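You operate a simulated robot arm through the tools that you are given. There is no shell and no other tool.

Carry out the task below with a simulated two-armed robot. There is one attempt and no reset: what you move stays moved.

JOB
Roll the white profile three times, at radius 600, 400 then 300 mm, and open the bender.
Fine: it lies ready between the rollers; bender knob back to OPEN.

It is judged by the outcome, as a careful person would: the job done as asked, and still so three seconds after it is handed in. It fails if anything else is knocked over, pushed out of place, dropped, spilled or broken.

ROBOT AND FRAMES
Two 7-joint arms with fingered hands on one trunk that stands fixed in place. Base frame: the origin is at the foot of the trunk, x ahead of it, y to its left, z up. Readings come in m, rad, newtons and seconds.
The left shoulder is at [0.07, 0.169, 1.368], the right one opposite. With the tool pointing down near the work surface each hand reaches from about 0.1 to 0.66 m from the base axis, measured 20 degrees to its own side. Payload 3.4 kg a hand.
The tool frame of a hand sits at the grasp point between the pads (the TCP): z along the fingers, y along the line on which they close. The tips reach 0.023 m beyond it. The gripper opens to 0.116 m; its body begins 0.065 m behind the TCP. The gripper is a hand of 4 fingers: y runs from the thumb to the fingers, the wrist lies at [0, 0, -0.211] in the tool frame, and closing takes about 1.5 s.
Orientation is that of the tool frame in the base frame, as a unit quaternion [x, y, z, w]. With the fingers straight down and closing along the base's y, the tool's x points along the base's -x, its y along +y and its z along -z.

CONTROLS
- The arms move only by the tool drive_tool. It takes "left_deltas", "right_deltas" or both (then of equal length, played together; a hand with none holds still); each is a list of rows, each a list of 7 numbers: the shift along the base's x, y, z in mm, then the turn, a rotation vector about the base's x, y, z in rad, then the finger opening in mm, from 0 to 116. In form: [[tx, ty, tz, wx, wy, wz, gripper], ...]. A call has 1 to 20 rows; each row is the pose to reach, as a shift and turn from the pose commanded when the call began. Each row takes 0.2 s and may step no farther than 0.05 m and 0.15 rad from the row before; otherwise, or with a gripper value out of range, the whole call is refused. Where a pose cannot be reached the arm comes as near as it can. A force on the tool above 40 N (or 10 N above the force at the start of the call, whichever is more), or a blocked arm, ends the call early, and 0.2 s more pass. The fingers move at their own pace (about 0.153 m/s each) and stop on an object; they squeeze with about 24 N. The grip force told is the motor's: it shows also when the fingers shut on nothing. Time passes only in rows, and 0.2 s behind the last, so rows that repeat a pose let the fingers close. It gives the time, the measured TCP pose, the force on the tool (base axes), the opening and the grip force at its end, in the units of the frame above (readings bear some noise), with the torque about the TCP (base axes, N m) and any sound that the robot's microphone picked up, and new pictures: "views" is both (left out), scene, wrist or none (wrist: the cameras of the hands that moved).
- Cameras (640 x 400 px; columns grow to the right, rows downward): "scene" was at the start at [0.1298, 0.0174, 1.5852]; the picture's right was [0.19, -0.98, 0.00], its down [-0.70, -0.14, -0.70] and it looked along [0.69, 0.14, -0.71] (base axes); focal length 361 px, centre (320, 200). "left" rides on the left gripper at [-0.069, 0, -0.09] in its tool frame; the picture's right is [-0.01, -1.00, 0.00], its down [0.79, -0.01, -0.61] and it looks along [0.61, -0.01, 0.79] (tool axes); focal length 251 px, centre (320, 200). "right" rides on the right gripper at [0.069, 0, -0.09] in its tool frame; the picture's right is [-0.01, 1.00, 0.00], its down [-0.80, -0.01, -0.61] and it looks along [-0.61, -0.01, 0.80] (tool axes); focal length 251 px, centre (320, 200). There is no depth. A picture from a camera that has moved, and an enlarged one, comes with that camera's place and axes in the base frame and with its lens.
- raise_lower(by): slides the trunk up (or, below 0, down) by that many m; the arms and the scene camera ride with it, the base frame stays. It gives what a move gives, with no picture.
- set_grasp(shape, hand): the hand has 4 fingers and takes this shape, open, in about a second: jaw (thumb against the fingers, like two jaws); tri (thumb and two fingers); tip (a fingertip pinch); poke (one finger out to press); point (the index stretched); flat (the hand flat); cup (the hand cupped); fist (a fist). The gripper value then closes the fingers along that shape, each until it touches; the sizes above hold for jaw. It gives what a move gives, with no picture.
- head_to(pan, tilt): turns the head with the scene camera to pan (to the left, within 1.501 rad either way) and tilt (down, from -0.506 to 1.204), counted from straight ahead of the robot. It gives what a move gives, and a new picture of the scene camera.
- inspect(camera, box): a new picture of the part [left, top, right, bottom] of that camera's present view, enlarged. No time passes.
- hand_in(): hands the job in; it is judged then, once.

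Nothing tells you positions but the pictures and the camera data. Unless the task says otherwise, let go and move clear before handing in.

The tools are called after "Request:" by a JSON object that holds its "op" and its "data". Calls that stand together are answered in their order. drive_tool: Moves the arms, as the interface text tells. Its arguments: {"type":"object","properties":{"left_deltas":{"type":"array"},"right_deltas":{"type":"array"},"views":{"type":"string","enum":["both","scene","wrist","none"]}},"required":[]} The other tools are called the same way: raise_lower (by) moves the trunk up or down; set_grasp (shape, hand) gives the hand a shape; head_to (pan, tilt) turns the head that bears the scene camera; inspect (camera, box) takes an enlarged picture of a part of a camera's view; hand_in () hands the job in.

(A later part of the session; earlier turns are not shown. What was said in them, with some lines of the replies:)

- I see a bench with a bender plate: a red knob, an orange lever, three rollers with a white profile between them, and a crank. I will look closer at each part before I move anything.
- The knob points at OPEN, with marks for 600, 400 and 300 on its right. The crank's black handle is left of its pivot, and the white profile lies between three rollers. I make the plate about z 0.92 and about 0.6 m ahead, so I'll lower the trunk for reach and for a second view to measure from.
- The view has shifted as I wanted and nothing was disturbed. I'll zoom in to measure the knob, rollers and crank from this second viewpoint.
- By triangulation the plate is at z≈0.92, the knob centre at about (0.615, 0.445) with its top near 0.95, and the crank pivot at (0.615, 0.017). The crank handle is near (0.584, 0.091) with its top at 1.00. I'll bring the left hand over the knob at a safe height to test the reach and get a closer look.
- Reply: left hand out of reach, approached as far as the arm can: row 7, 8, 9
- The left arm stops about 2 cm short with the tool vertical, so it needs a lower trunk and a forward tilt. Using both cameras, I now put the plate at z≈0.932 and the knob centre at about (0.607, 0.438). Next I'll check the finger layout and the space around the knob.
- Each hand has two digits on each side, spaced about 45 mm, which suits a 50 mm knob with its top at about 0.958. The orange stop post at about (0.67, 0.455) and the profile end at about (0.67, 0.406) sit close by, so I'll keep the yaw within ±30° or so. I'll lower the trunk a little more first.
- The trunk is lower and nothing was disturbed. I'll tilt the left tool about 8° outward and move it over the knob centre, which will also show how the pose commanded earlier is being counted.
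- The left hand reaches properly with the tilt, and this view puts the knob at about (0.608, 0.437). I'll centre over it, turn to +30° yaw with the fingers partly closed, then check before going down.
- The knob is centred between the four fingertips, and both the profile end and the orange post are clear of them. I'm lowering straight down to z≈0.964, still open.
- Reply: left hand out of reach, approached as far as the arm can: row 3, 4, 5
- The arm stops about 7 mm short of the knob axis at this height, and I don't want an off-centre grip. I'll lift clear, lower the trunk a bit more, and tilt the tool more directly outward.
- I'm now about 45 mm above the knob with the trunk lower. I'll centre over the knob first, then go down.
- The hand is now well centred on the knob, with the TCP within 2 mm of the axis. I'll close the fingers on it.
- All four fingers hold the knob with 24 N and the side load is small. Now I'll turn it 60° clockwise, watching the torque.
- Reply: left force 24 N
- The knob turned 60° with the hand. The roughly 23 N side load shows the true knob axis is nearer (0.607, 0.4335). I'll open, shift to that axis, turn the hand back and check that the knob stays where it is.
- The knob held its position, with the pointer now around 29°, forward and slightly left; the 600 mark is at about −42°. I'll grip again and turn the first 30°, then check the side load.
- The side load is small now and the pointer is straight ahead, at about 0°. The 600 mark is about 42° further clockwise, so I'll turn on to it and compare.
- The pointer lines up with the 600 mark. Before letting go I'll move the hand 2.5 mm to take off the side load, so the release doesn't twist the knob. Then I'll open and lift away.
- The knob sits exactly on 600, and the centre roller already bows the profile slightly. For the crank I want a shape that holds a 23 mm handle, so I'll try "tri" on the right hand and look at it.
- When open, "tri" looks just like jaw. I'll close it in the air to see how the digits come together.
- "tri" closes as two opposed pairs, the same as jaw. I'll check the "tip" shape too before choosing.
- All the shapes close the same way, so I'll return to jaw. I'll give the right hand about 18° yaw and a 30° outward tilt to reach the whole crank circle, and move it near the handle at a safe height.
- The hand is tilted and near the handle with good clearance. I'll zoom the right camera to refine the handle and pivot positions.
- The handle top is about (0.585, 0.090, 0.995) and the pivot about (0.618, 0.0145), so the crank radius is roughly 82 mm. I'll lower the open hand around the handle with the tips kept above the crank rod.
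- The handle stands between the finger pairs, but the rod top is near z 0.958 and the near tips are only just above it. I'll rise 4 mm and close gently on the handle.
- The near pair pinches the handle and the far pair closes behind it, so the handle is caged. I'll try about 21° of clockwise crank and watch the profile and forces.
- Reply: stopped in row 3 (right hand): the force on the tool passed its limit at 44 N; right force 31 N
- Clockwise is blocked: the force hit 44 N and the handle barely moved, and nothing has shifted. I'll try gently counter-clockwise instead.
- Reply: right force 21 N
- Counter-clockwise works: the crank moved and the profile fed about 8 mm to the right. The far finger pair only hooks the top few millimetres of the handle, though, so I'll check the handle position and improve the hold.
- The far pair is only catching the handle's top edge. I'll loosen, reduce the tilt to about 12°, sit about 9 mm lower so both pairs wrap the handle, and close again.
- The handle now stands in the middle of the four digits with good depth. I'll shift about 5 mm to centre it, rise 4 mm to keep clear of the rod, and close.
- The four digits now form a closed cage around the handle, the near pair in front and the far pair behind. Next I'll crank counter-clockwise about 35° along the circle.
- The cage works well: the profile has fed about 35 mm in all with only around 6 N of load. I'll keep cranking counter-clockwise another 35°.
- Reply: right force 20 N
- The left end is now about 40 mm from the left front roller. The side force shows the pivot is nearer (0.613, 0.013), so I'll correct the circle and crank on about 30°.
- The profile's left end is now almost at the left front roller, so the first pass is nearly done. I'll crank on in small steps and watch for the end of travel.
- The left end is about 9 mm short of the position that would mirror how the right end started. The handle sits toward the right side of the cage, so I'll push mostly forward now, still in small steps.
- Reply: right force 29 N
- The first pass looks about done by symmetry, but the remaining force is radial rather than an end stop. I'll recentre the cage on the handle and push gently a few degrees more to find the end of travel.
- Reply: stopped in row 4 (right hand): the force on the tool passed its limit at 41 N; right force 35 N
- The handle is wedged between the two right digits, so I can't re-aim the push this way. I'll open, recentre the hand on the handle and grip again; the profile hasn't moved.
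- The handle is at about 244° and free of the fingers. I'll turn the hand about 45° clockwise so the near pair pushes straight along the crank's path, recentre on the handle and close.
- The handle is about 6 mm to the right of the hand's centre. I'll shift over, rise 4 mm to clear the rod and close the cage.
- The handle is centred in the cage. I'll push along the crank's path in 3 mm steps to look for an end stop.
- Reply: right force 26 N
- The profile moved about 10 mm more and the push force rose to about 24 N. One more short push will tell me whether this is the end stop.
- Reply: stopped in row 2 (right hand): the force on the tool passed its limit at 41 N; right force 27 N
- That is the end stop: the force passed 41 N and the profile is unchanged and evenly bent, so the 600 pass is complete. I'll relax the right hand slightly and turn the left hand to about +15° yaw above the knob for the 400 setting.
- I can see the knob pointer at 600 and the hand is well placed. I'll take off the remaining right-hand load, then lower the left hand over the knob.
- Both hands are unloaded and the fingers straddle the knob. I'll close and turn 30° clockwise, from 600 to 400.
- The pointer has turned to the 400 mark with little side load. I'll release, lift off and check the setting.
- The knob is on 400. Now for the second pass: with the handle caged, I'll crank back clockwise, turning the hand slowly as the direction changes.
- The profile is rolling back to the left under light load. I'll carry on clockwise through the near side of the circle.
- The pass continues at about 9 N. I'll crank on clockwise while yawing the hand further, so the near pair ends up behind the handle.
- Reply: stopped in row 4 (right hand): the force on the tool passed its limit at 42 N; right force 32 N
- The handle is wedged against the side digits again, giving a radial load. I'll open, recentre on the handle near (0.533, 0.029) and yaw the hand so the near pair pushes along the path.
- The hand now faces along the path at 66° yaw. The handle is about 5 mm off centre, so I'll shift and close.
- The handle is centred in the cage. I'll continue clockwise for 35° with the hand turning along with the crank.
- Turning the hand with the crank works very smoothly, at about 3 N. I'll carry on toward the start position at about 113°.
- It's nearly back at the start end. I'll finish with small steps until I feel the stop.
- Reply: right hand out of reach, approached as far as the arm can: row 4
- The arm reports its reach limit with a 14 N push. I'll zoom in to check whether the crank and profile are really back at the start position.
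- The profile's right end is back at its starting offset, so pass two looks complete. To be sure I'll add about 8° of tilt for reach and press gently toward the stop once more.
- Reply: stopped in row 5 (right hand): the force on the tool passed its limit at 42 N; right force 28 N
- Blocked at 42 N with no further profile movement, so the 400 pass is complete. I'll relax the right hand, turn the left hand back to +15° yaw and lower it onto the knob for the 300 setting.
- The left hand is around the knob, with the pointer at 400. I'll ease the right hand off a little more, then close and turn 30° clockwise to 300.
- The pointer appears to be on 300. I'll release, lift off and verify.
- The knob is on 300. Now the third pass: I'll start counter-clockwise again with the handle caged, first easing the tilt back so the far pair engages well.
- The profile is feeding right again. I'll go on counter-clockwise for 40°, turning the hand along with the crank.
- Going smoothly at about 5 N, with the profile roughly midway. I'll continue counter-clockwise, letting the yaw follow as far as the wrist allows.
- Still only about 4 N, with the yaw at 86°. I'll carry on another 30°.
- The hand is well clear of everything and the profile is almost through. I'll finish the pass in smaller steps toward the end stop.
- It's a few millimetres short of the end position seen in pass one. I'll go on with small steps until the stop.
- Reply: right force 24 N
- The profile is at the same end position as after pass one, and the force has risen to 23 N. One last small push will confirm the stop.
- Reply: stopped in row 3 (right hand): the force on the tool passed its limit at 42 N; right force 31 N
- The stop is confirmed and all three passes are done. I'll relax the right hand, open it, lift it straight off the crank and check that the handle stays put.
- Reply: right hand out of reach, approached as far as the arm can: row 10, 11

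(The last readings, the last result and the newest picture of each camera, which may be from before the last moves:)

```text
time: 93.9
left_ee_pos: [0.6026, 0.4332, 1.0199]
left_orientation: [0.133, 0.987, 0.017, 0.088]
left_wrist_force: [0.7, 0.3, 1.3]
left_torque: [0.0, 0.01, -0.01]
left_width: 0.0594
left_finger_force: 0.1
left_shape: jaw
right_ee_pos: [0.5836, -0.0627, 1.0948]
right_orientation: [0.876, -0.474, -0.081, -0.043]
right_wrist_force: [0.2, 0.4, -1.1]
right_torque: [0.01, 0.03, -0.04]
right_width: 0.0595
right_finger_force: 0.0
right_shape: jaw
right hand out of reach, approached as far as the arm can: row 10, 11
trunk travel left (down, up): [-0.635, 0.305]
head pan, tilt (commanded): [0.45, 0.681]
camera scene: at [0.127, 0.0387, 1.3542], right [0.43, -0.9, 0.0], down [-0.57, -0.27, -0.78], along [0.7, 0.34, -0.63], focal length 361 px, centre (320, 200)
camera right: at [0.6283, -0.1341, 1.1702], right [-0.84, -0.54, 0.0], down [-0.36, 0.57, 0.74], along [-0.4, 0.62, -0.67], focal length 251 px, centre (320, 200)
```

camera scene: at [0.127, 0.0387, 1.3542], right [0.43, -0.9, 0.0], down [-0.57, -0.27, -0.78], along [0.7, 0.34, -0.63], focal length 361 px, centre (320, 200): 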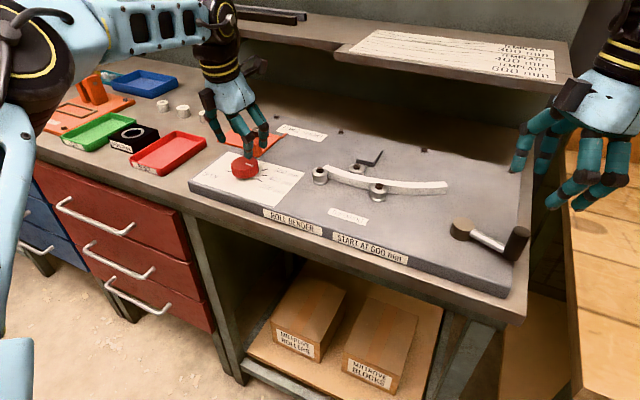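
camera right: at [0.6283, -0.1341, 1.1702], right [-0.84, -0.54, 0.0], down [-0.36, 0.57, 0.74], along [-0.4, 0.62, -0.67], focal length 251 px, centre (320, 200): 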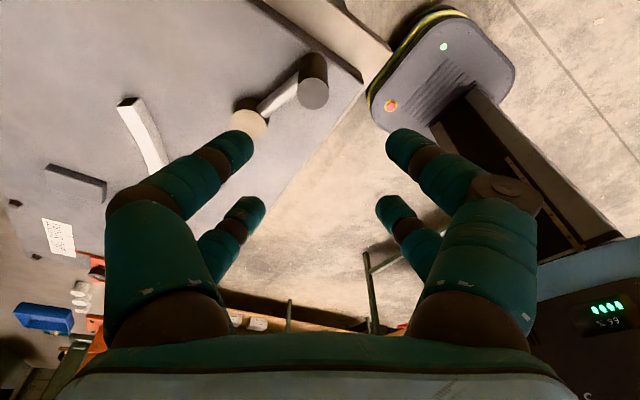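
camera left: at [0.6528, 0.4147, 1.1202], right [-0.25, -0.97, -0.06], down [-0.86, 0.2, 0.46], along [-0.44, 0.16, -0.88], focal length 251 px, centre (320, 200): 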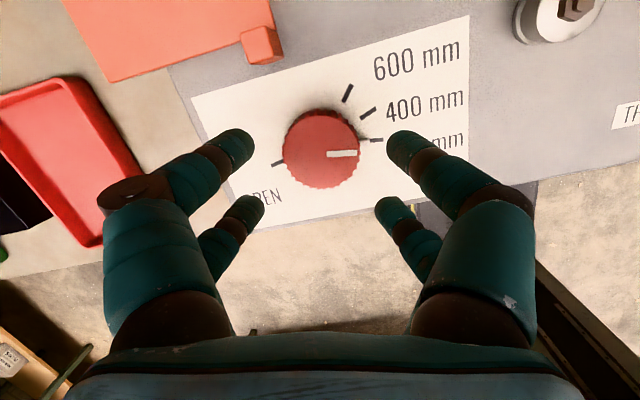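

The right hand is clear and the crank stays put. Now the left hand will bring the knob back to OPEN, about 204° counter-clockwise, in three strokes of about 68°. First I'll yaw to −38°, lower onto the knob and look.

Request:
{"op": "drive_tool", "data": {"left_deltas": [[1, 0, 0, 0.0112, 0.0054, -0.1313, 60], [2, 0, 0, 0.0225, 0.0108, -0.2627, 60], [3, 0, 0, 0.0337, 0.0162, -0.394, 60], [3, 0, 0, 0.0337, 0.0162, -0.394, 60], [3, 0, -14, 0.0337, 0.0162, -0.394, 60], [3, 0, -28, 0.0337, 0.0162, -0.394, 60], [3, 0, -42, 0.0337, 0.0162, -0.394, 60], [3, 0, -55, 0.0337, 0.0162, -0.394, 60], [3, 0, -55, 0.0337, 0.0162, -0.394, 60]], "views": "wrist"}}

```text
time: 95.9
left_ee_pos: [0.6059, 0.4343, 0.9679]
left_orientation: [0.324, 0.943, 0.015, 0.078]
left_wrist_force: [-0.5, 1.0, -0.6]
left_torque: [0.0, -0.02, 0.01]
left_width: 0.0595
left_finger_force: 0.1
left_shape: jaw
right_ee_pos: [0.5842, -0.0628, 1.0953]
right_orientation: [0.876, -0.474, -0.081, -0.043]
right_wrist_force: [-0.6, -0.7, -0.4]
right_torque: [0.03, 0.02, 0.0]
right_width: 0.0594
right_finger_force: 0.0
right_shape: jaw
trunk travel left (down, up): [-0.635, 0.305]
head pan, tilt (commanded): [0.45, 0.681]
camera left: at [0.6463, 0.3943, 1.0643], right [-0.6, -0.79, -0.08], down [-0.72, 0.5, 0.49], along [-0.35, 0.35, -0.87], focal length 251 px, centre (320, 200)
```

left: 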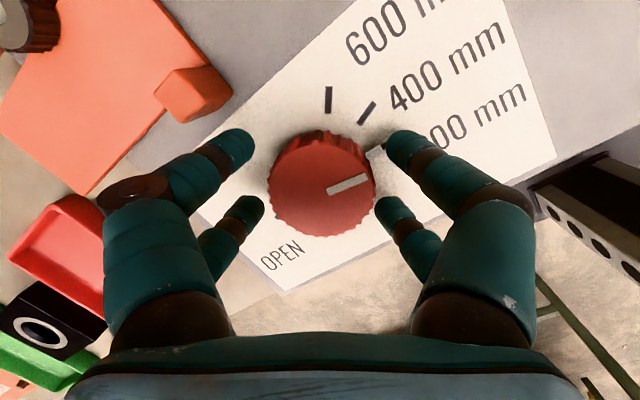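

The fingers clear the orange post. I'll close and turn 34° counter-clockwise first, checking the side load.

Request:
{"op": "drive_tool", "data": {"left_deltas": [[0, 0, 0, 0, 0, 0, 48], [0, 0, 0, 0, 0, 0, 34], [0, 0, 0, 0, 0, 0, 20], [0, 0, 0, 0, 0, 0, 20], [0, 0, 0, 0, 0, 0, 20], [0, 0, 0, -0.0112, -0.0054, 0.1313, 20], [0, 0, 0, -0.0224, -0.0108, 0.2626, 20], [0, 0, 0, -0.0336, -0.0162, 0.3939, 20], [0, 0, 0, -0.0448, -0.0216, 0.5252, 20], [0, 0, 0, -0.0507, -0.0245, 0.594, 20]], "views": "wrist"}}

```text
time: 98.1
left_ee_pos: [0.6072, 0.434, 0.9669]
left_orientation: [0.031, 0.995, 0.017, 0.092]
left_wrist_force: [6.7, 12.0, 9.9]
left_torque: [0.67, 0.29, -0.06]
left_width: 0.0295
left_finger_force: 24.3
left_shape: jaw
right_ee_pos: [0.5844, -0.0608, 1.094]
right_orientation: [0.876, -0.474, -0.081, -0.043]
right_wrist_force: [-0.1, 0.2, 0.8]
right_torque: [-0.02, -0.02, 0.01]
right_width: 0.0596
right_finger_force: 0.0
right_shape: jaw
trunk travel left (down, up): [-0.635, 0.305]
head pan, tilt (commanded): [0.45, 0.681]
camera left: at [0.658, 0.4285, 1.0662], right [-0.05, -1.0, -0.04], down [-0.89, 0.03, 0.45], along [-0.45, 0.06, -0.89], focal length 251 px, centre (320, 200)
```

left: 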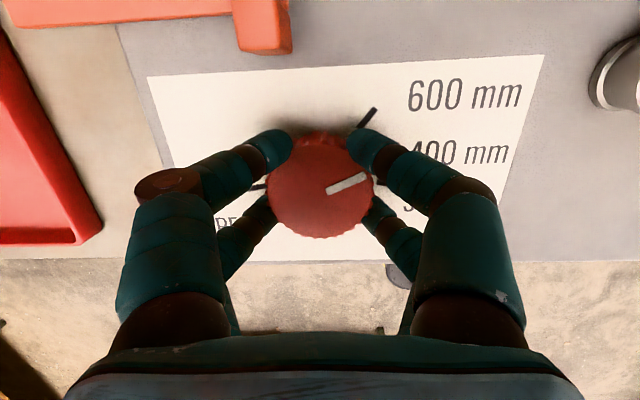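

The knob follows the hand, with about 14 N of side load. I'll shift 1–2 mm to ease it and turn the second 34°.

Request:
{"op": "drive_tool", "data": {"left_deltas": [[0.5, 1, 0, -0.0112, -0.0054, 0.1313, 20], [1, 2, 0, -0.0224, -0.0108, 0.2626, 20], [1, 2, 0, -0.0336, -0.0162, 0.3939, 20], [1, 2, 0, -0.0448, -0.0216, 0.5252, 20], [1, 2, 0, -0.0507, -0.0245, 0.594, 20]], "views": "wrist"}}

```text
time: 99.3
left_ee_pos: [0.6068, 0.4362, 0.9668]
left_orientation: [-0.264, 0.96, 0.019, 0.094]
left_wrist_force: [-6.2, 7.0, 5.0]
left_torque: [0.72, 0.87, -0.07]
left_width: 0.0292
left_finger_force: 24.1
left_shape: jaw
right_ee_pos: [0.5824, -0.0611, 1.0949]
right_orientation: [0.876, -0.475, -0.079, -0.044]
right_wrist_force: [0.0, -0.5, -0.4]
right_torque: [0.01, 0.0, 0.0]
right_width: 0.0592
right_finger_force: 0.0
right_shape: jaw
trunk travel left (down, up): [-0.635, 0.305]
head pan, tilt (commanded): [0.45, 0.681]
camera left: at [0.6489, 0.4648, 1.0668], right [0.52, -0.86, 0.01], down [-0.77, -0.46, 0.45], along [-0.37, -0.24, -0.9], focal length 251 px, centre (320, 200)
```

left: 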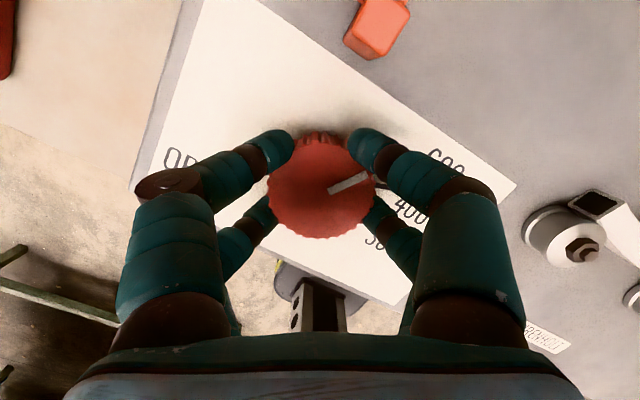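

The first 68° is done. I'll open, turn the hand back in place and check that the knob stays.

Request:
{"op": "drive_tool", "data": {"left_deltas": [[0, 0, 0, 0, 0, 0, 30], [0, 0, 0, 0, 0, 0, 45], [-0.5, -1, 0, 0, 0, 0, 60], [-0.5, -1.5, 0, 0, 0, 0, 60], [-0.5, -1.5, 0, 0.0112, 0.0054, -0.1313, 60], [-0.5, -1.5, 0, 0.0224, 0.0108, -0.2626, 60], [-0.5, -1.5, 0, 0.0336, 0.0162, -0.3939, 60], [-0.5, -1.5, 0, 0.0448, 0.0216, -0.5252, 60], [-0.5, -1.5, 0, 0.056, 0.027, -0.6565, 60], [-0.5, -1.5, 0, 0.0672, 0.0324, -0.7878, 60], [-0.5, -1.5, 0, 0.0784, 0.0378, -0.9191, 60], [-0.5, -1.5, 0, 0.0896, 0.0432, -1.0504, 60], [-0.5, -1.5, 0, 0.1014, 0.049, -1.188, 60], [-0.5, -1.5, 0, 0.1014, 0.049, -1.188, 60]], "views": "wrist"}}

```text
time: 102.3
left_ee_pos: [0.6079, 0.4337, 0.966]
left_orientation: [0.326, 0.942, 0.016, 0.079]
left_wrist_force: [0.1, 0.8, 1.0]
left_torque: [-0.01, -0.02, 0.01]
left_width: 0.0594
left_finger_force: 0.1
left_shape: jaw
right_ee_pos: [0.5841, -0.0646, 1.0953]
right_orientation: [0.876, -0.474, -0.08, -0.042]
right_wrist_force: [0.1, -0.2, -0.3]
right_torque: [0.0, -0.04, 0.0]
right_width: 0.0596
right_finger_force: 0.1
right_shape: jaw
trunk travel left (down, up): [-0.635, 0.305]
head pan, tilt (commanded): [0.45, 0.681]
camera left: at [0.6459, 0.3944, 1.0632], right [-0.6, -0.79, -0.08], down [-0.72, 0.5, 0.49], along [-0.35, 0.35, -0.87], focal length 251 px, centre (320, 200)
```

left: 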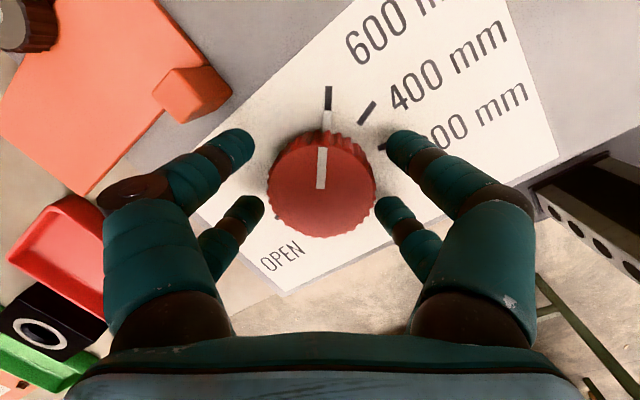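

The knob has settled exactly on the 600 mark, so it seems to have detents. OPEN is about 145° further counter-clockwise, so I'll grip again and turn another 68°.

Request:
{"op": "drive_tool", "data": {"left_deltas": [[0, 0, 0, 0, 0, 0, 48], [0, 0, 0, 0, 0, 0, 34], [0, 0, 0, 0, 0, 0, 20], [0, 0, 0, 0, 0, 0, 20], [0, 0, 0, 0, 0, 0, 20], [0, 0, 0, -0.0112, -0.0054, 0.1313, 20], [0, 0, 0, -0.0224, -0.0108, 0.2626, 20], [0, 0, 0, -0.0336, -0.0162, 0.3939, 20], [0, 0.5, 0, -0.0448, -0.0216, 0.5252, 20], [0.5, 1, 0, -0.056, -0.027, 0.6565, 20], [0.5, 1.5, 0, -0.0672, -0.0324, 0.7878, 20], [0.5, 1.5, 0, -0.0784, -0.0378, 0.9191, 20], [0.5, 1.5, 0, -0.0896, -0.0432, 1.0504, 20], [0.5, 1.5, 0, -0.1014, -0.049, 1.188, 20], [0.5, 1.5, 0, -0.1014, -0.049, 1.188, 20]], "views": "wrist"}}

```text
time: 105.5
left_ee_pos: [0.6067, 0.436, 0.9644]
left_orientation: [-0.263, 0.96, 0.018, 0.093]
left_wrist_force: [-6.8, 10.3, -0.8]
left_torque: [0.81, 0.89, -0.03]
left_width: 0.0291
left_finger_force: 24.1
left_shape: jaw
right_ee_pos: [0.5834, -0.0617, 1.0956]
right_orientation: [0.876, -0.475, -0.08, -0.042]
right_wrist_force: [0.5, 0.0, -0.8]
right_torque: [0.03, 0.03, 0.02]
right_width: 0.0594
right_finger_force: 0.1
right_shape: jaw
trunk travel left (down, up): [-0.635, 0.305]
head pan, tilt (commanded): [0.45, 0.681]
camera left: at [0.6487, 0.4648, 1.0659], right [0.52, -0.86, 0.02], down [-0.77, -0.46, 0.45], along [-0.37, -0.24, -0.9], focal length 251 px, centre (320, 200)
```

left: 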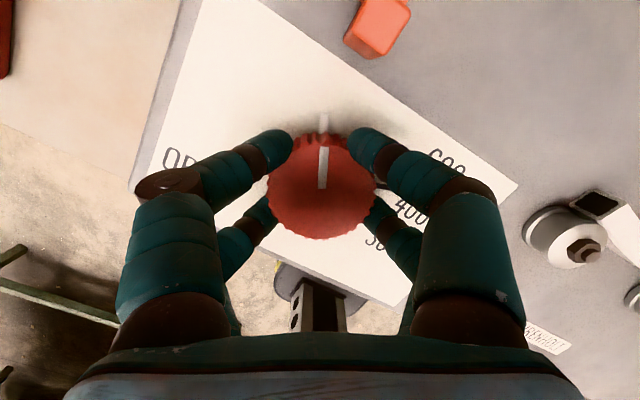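

The pointer is now forward, at about 28°. I'll release, turn the hand back a little further and check where the knob settled.

Request:
{"op": "drive_tool", "data": {"left_deltas": [[0, 0, 0, 0, 0, 0, 30], [0, 0, 0, 0, 0, 0, 45], [-0.5, -1, 0, 0, 0, 0, 58], [-0.5, -1.5, 0, 0, 0, 0, 58], [-0.5, -1.5, 0, 0.0108, 0.0052, -0.1264, 58], [-0.5, -1.5, 0, 0.0216, 0.0104, -0.2528, 58], [-0.5, -1.5, 0, 0.0324, 0.0156, -0.3792, 58], [-0.5, -1.5, 0, 0.0432, 0.0208, -0.5056, 58], [-0.5, -1.5, 0, 0.054, 0.026, -0.632, 58], [-0.5, -1.5, 0, 0.0648, 0.0312, -0.7584, 58], [-0.5, -1.5, 0, 0.0756, 0.0364, -0.8848, 58], [-0.5, -1.5, 0, 0.0864, 0.0416, -1.0112, 58], [-0.5, -1.5, 0, 0.0972, 0.0468, -1.1376, 58], [-0.5, -1.5, 0, 0.108, 0.052, -1.264, 58], [-0.5, -1.5, 0, 0.108, 0.052, -1.264, 58]], "views": "wrist"}}

```text
time: 108.7
left_ee_pos: [0.6066, 0.4318, 0.9647]
left_orientation: [0.361, 0.929, 0.015, 0.076]
left_wrist_force: [0.1, 0.3, -0.2]
left_torque: [0.0, 0.04, -0.01]
left_width: 0.0572
left_finger_force: 0.2
left_shape: jaw
right_ee_pos: [0.5836, -0.0632, 1.0945]
right_orientation: [0.875, -0.475, -0.08, -0.044]
right_wrist_force: [-0.6, -0.1, -0.1]
right_torque: [0.0, 0.01, -0.01]
right_width: 0.0595
right_finger_force: 0.0
right_shape: jaw
trunk travel left (down, up): [-0.635, 0.305]
head pan, tilt (commanded): [0.45, 0.681]
camera left: at [0.6439, 0.3901, 1.0626], right [-0.66, -0.74, -0.08], down [-0.68, 0.55, 0.49], along [-0.32, 0.38, -0.87], focal length 251 px, centre (320, 200)
```

left: 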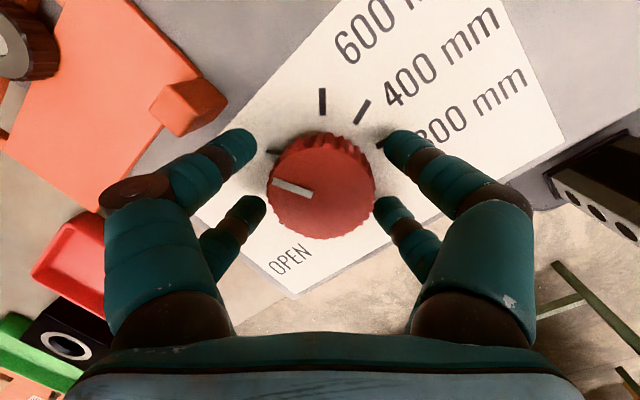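

The pointer is at about 33°, so about 70° remains to OPEN. I'll grip and turn 70° counter-clockwise.

Request:
{"op": "drive_tool", "data": {"left_deltas": [[0, 0.5, 0, 0, 0, 0, 48], [0, 1, 0, 0, 0, 0, 34], [0, 1, 0, 0, 0, 0, 20], [0, 1, 0, 0, 0, 0, 20], [0, 1, 0, 0, 0, 0, 20], [0, 1, 0, -0.0104, -0.005, 0.1214, 20], [0, 1, 0, -0.0207, -0.01, 0.2428, 20], [0, 1, 0, -0.0311, -0.015, 0.3642, 20], [0, 1.5, 0, -0.0415, -0.02, 0.4856, 20], [0.5, 2, 0, -0.0519, -0.025, 0.607, 20], [0.5, 2.5, 0, -0.0622, -0.03, 0.7284, 20], [0.5, 2.5, 0, -0.0726, -0.035, 0.8498, 20], [0.5, 2.5, 0, -0.083, -0.04, 0.9712, 20], [0.5, 2.5, 0, -0.0933, -0.045, 1.0926, 20], [0.5, 2.5, 0, -0.1037, -0.05, 1.214, 20], [0.5, 2.5, 0, -0.1037, -0.05, 1.214, 20]], "views": "wrist"}}

Request:
{"op": "inspect", "data": {"camera": "left", "box": [140, 60, 420, 260]}}

```text
time: 112.1
left_ee_pos: [0.6057, 0.4382, 0.9658]
left_orientation: [-0.24, 0.966, 0.02, 0.092]
left_wrist_force: [-6.2, 3.9, -2.5]
left_torque: [0.54, 0.81, -0.02]
left_width: 0.0293
left_finger_force: 23.8
left_shape: jaw
right_ee_pos: [0.5838, -0.0623, 1.0947]
right_orientation: [0.876, -0.474, -0.081, -0.043]
right_wrist_force: [-1.0, -0.6, 0.1]
right_torque: [0.02, 0.0, 0.02]
right_width: 0.0595
right_finger_force: 0.1
right_shape: jaw
trunk travel left (down, up): [-0.635, 0.305]
head pan, tilt (commanded): [0.45, 0.681]
camera left: at [0.6502, 0.4635, 1.0661], right [0.47, -0.88, 0.01], down [-0.79, -0.42, 0.45], along [-0.39, -0.22, -0.9], focal length 251 px, centre (320, 200)
```

left: 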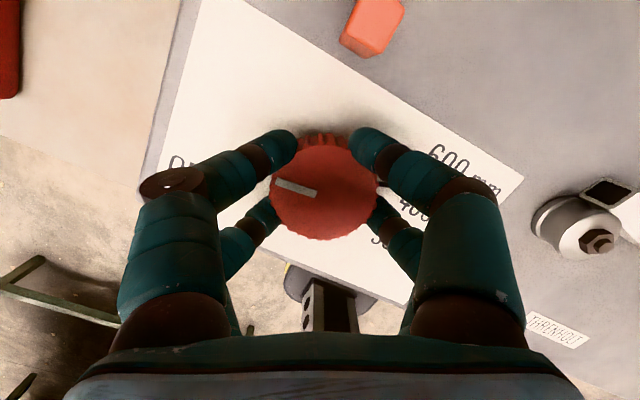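

```text
2.00 times, centred on (280, 160) of left
camera zoom: at [0.6502, 0.4635, 1.0661], right [0.47, -0.88, 0.01], down [-0.79, -0.42, 0.45], along [-0.39, -0.22, -0.9], focal length 503 px, centre (400, 280)
```

zoom: 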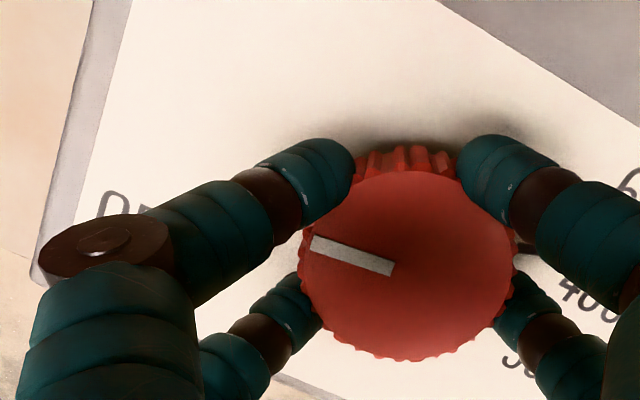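

The pointer is at about 100°, and I measured 102–104° for OPEN. I'll add about 4°, then release, lift and check.

Request:
{"op": "drive_tool", "data": {"left_deltas": [[0, 0, 0, -0.003, -0.0015, 0.035, 20], [0, 0, 0, -0.006, -0.0029, 0.07, 20], [0, 0, 0, -0.006, -0.0029, 0.07, 20], [0, 0, 0, -0.006, -0.0029, 0.07, 30], [0, 0, 0, -0.006, -0.0029, 0.07, 38], [0, 0, 0, -0.006, -0.0029, 0.07, 48], [0, 0, 0, -0.006, -0.0029, 0.07, 60], [0, 0, 12, -0.006, -0.0029, 0.07, 62], [0, 0, 26, -0.006, -0.0029, 0.07, 62], [0, 0, 40, -0.006, -0.0029, 0.07, 62], [0, 0, 55, -0.006, -0.0029, 0.07, 62], [0, 0, 55, -0.006, -0.0029, 0.07, 62]], "views": "wrist"}}

Request:
{"op": "inspect", "data": {"camera": "left", "box": [200, 60, 440, 230]}}

Request:
{"op": "inspect", "data": {"camera": "scene", "box": [180, 110, 420, 260]}}

```text
time: 114.7
left_ee_pos: [0.6091, 0.4339, 1.0219]
left_orientation: [-0.272, 0.958, 0.02, 0.094]
left_wrist_force: [0.1, -0.5, 0.1]
left_torque: [-0.02, -0.02, 0.0]
left_width: 0.0614
left_finger_force: 0.0
left_shape: jaw
right_ee_pos: [0.5844, -0.0624, 1.0947]
right_orientation: [0.876, -0.475, -0.08, -0.043]
right_wrist_force: [-0.7, 0.6, 0.2]
right_torque: [-0.02, 0.0, 0.0]
right_width: 0.0595
right_finger_force: 0.0
right_shape: jaw
trunk travel left (down, up): [-0.635, 0.305]
head pan, tilt (commanded): [0.45, 0.681]
camera left: at [0.6502, 0.4637, 1.1216], right [0.53, -0.85, 0.02], down [-0.76, -0.47, 0.45], along [-0.37, -0.25, -0.9], focal length 251 px, centre (320, 200)
```

left: 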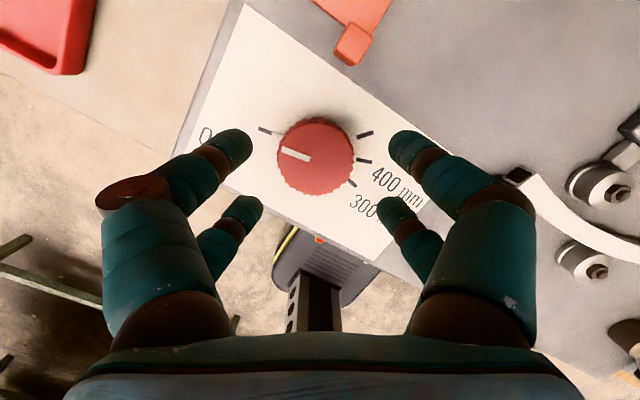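

```text
2.35 times, centred on (320, 145) of left
camera zoom: at [0.6502, 0.4637, 1.1216], right [0.53, -0.85, 0.02], down [-0.76, -0.47, 0.45], along [-0.37, -0.25, -0.9], focal length 592 px, centre (320, 329)
```

zoom: 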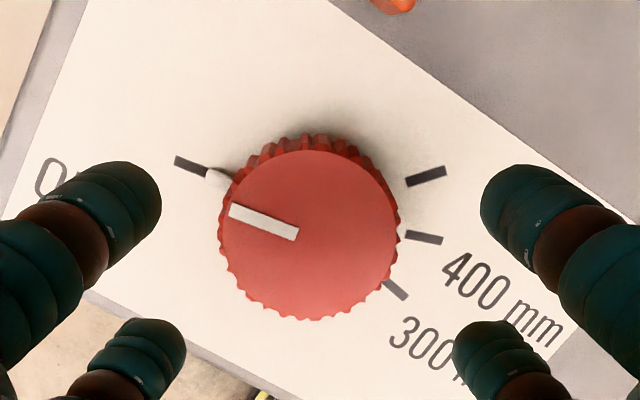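

```text
2.67 times, centred on (300, 185) of scene
camera zoom: at [0.1275, 0.0391, 1.3542], right [0.43, -0.9, 0.0], down [-0.57, -0.27, -0.78], along [0.7, 0.34, -0.63], focal length 964 px, centre (373, 240)
```

zoom: 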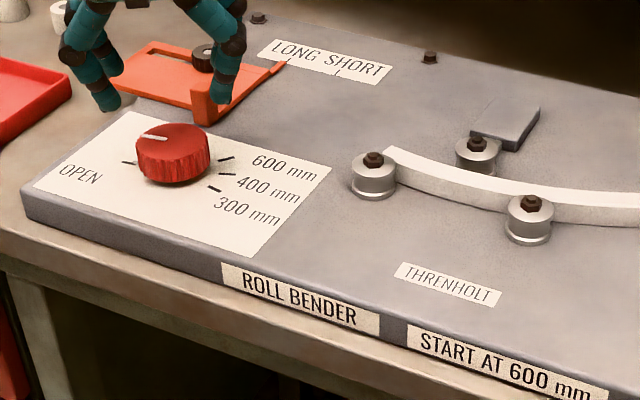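

The knob index lines up with the OPEN mark. Last, I'll back both hands away from the bench and take a final look.

Request:
{"op": "drive_tool", "data": {"left_deltas": [[-5, 0, 20, 0, 0, 0, 62], [-15, 0, 40, 0, 0, 0, 62], [-35, 0, 60, 0, 0, 0, 62], [-65, 0, 75, 0, 0, 0, 62], [-95, 0, 85, 0, 0, 0, 62], [-125, 0, 90, 0, 0, 0, 62], [-150, 0, 90, 0, 0, 0, 62], [-150, 0, 90, 0, 0, 0, 62]], "right_deltas": [[-10, -2, 5, 0, 0, 0, 62], [-25, -5, 10, 0, 0, 0, 62], [-45, -10, 15, 0, 0, 0, 62], [-65, -15, 20, 0, 0, 0, 62], [-85, -20, 25, 0, 0, 0, 62], [-105, -20, 30, 0, 0, 0, 62], [-120, -20, 30, 0, 0, 0, 62], [-120, -20, 30, 0, 0, 0, 62]], "views": "scene"}}

Request:
{"op": "inspect", "data": {"camera": "scene", "box": [180, 110, 340, 230]}}

Request:
{"op": "inspect", "data": {"camera": "scene", "box": [290, 120, 530, 280]}}

Request:
{"op": "inspect", "data": {"camera": "left", "box": [0, 0, 640, 400]}}

```text
time: 116.5
left_ee_pos: [0.4586, 0.4344, 1.1111]
left_orientation: [-0.272, 0.957, 0.019, 0.094]
left_wrist_force: [-0.4, -0.3, 0.7]
left_torque: [0.01, 0.0, -0.02]
left_width: 0.0615
left_finger_force: 0.0
left_shape: jaw
right_ee_pos: [0.4637, -0.0844, 1.1226]
right_orientation: [0.875, -0.475, -0.081, -0.043]
right_wrist_force: [0.5, -0.3, 0.5]
right_torque: [0.02, -0.02, 0.02]
right_width: 0.0613
right_finger_force: 0.0
right_shape: jaw
trunk travel left (down, up): [-0.635, 0.305]
head pan, tilt (commanded): [0.45, 0.681]
camera scene: at [0.1283, 0.0388, 1.3541], right [0.43, -0.9, 0.0], down [-0.57, -0.27, -0.78], along [0.7, 0.34, -0.63], focal length 361 px, centre (320, 200)
```

scene: 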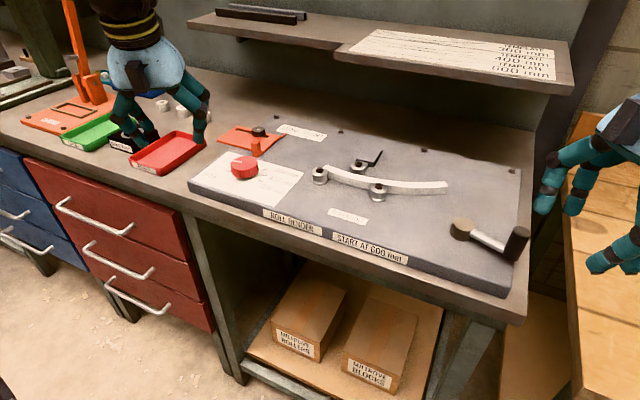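

```text
3.33 times, centred on (260, 170) of scene
camera zoom: at [0.1283, 0.0388, 1.3541], right [0.43, -0.9, 0.0], down [-0.57, -0.27, -0.78], along [0.7, 0.34, -0.63], focal length 1204 px, centre (520, 300)
```

zoom: 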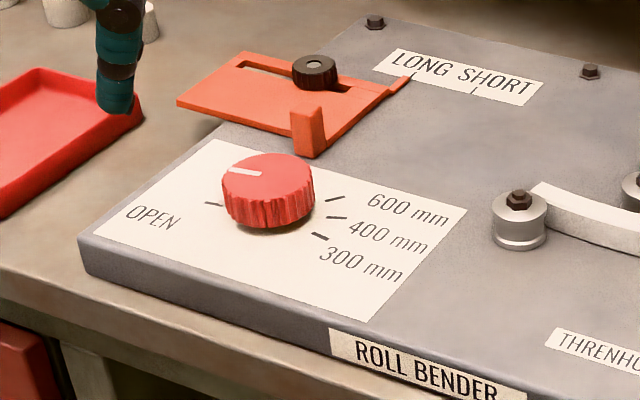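

```text
2.50 times, centred on (410, 200) of scene
camera zoom: at [0.1283, 0.0388, 1.3541], right [0.43, -0.9, 0.0], down [-0.57, -0.27, -0.78], along [0.7, 0.34, -0.63], focal length 903 px, centre (95, 200)
```

zoom: 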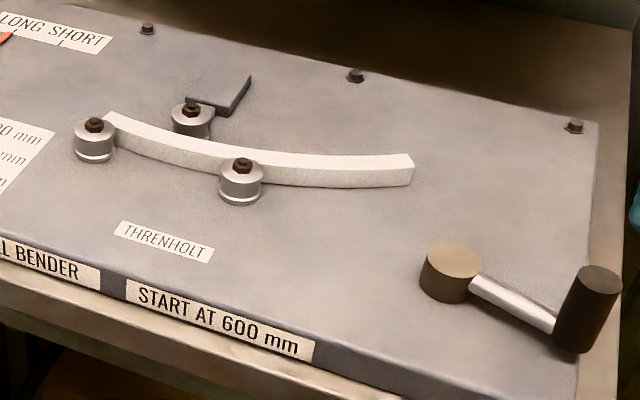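

```text
1.00 times, centred on (320, 200) of left (not enlarged: the box is as wide or as high as the picture)
camera zoom: at [0.4997, 0.4644, 1.211], right [0.53, -0.85, 0.02], down [-0.76, -0.47, 0.45], along [-0.37, -0.25, -0.89], focal length 251 px, centre (320, 200)
```

zoom: 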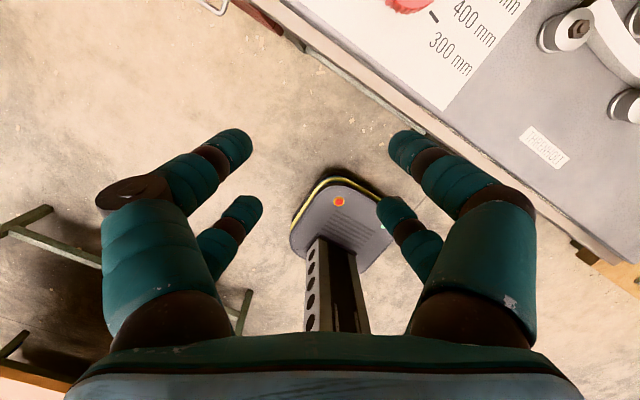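

Everything is as asked. The profile has been through three full passes at 600, 400 and 300 and lies bent between the rollers, the knob points to OPEN, and nothing else has moved. Both hands are open and clear, so I'm handing in.

Request:
{"op": "hand_in", "data": {}}

```text
The job is handed in.
```

I rolled the white profile three times, at 600, 400 and then 300 mm, and turned the bender knob back to OPEN. The job is handed in.

- **Passes:** each one ran the crank to the end of its travel, where it stopped hard. The 600 and 300 passes went counter-clockwise, and the 400 pass came back clockwise.
- **Profile:** it is visibly curved and still lies between the rollers. I did not check the curve against the paper templates on the shelf.
- **Crank:** it rests at the far end of its travel, where the last pass finished, not where it started.
- **Rest of the bench:** in the last pictures nothing else looked moved or knocked over, and both hands were open and clear.
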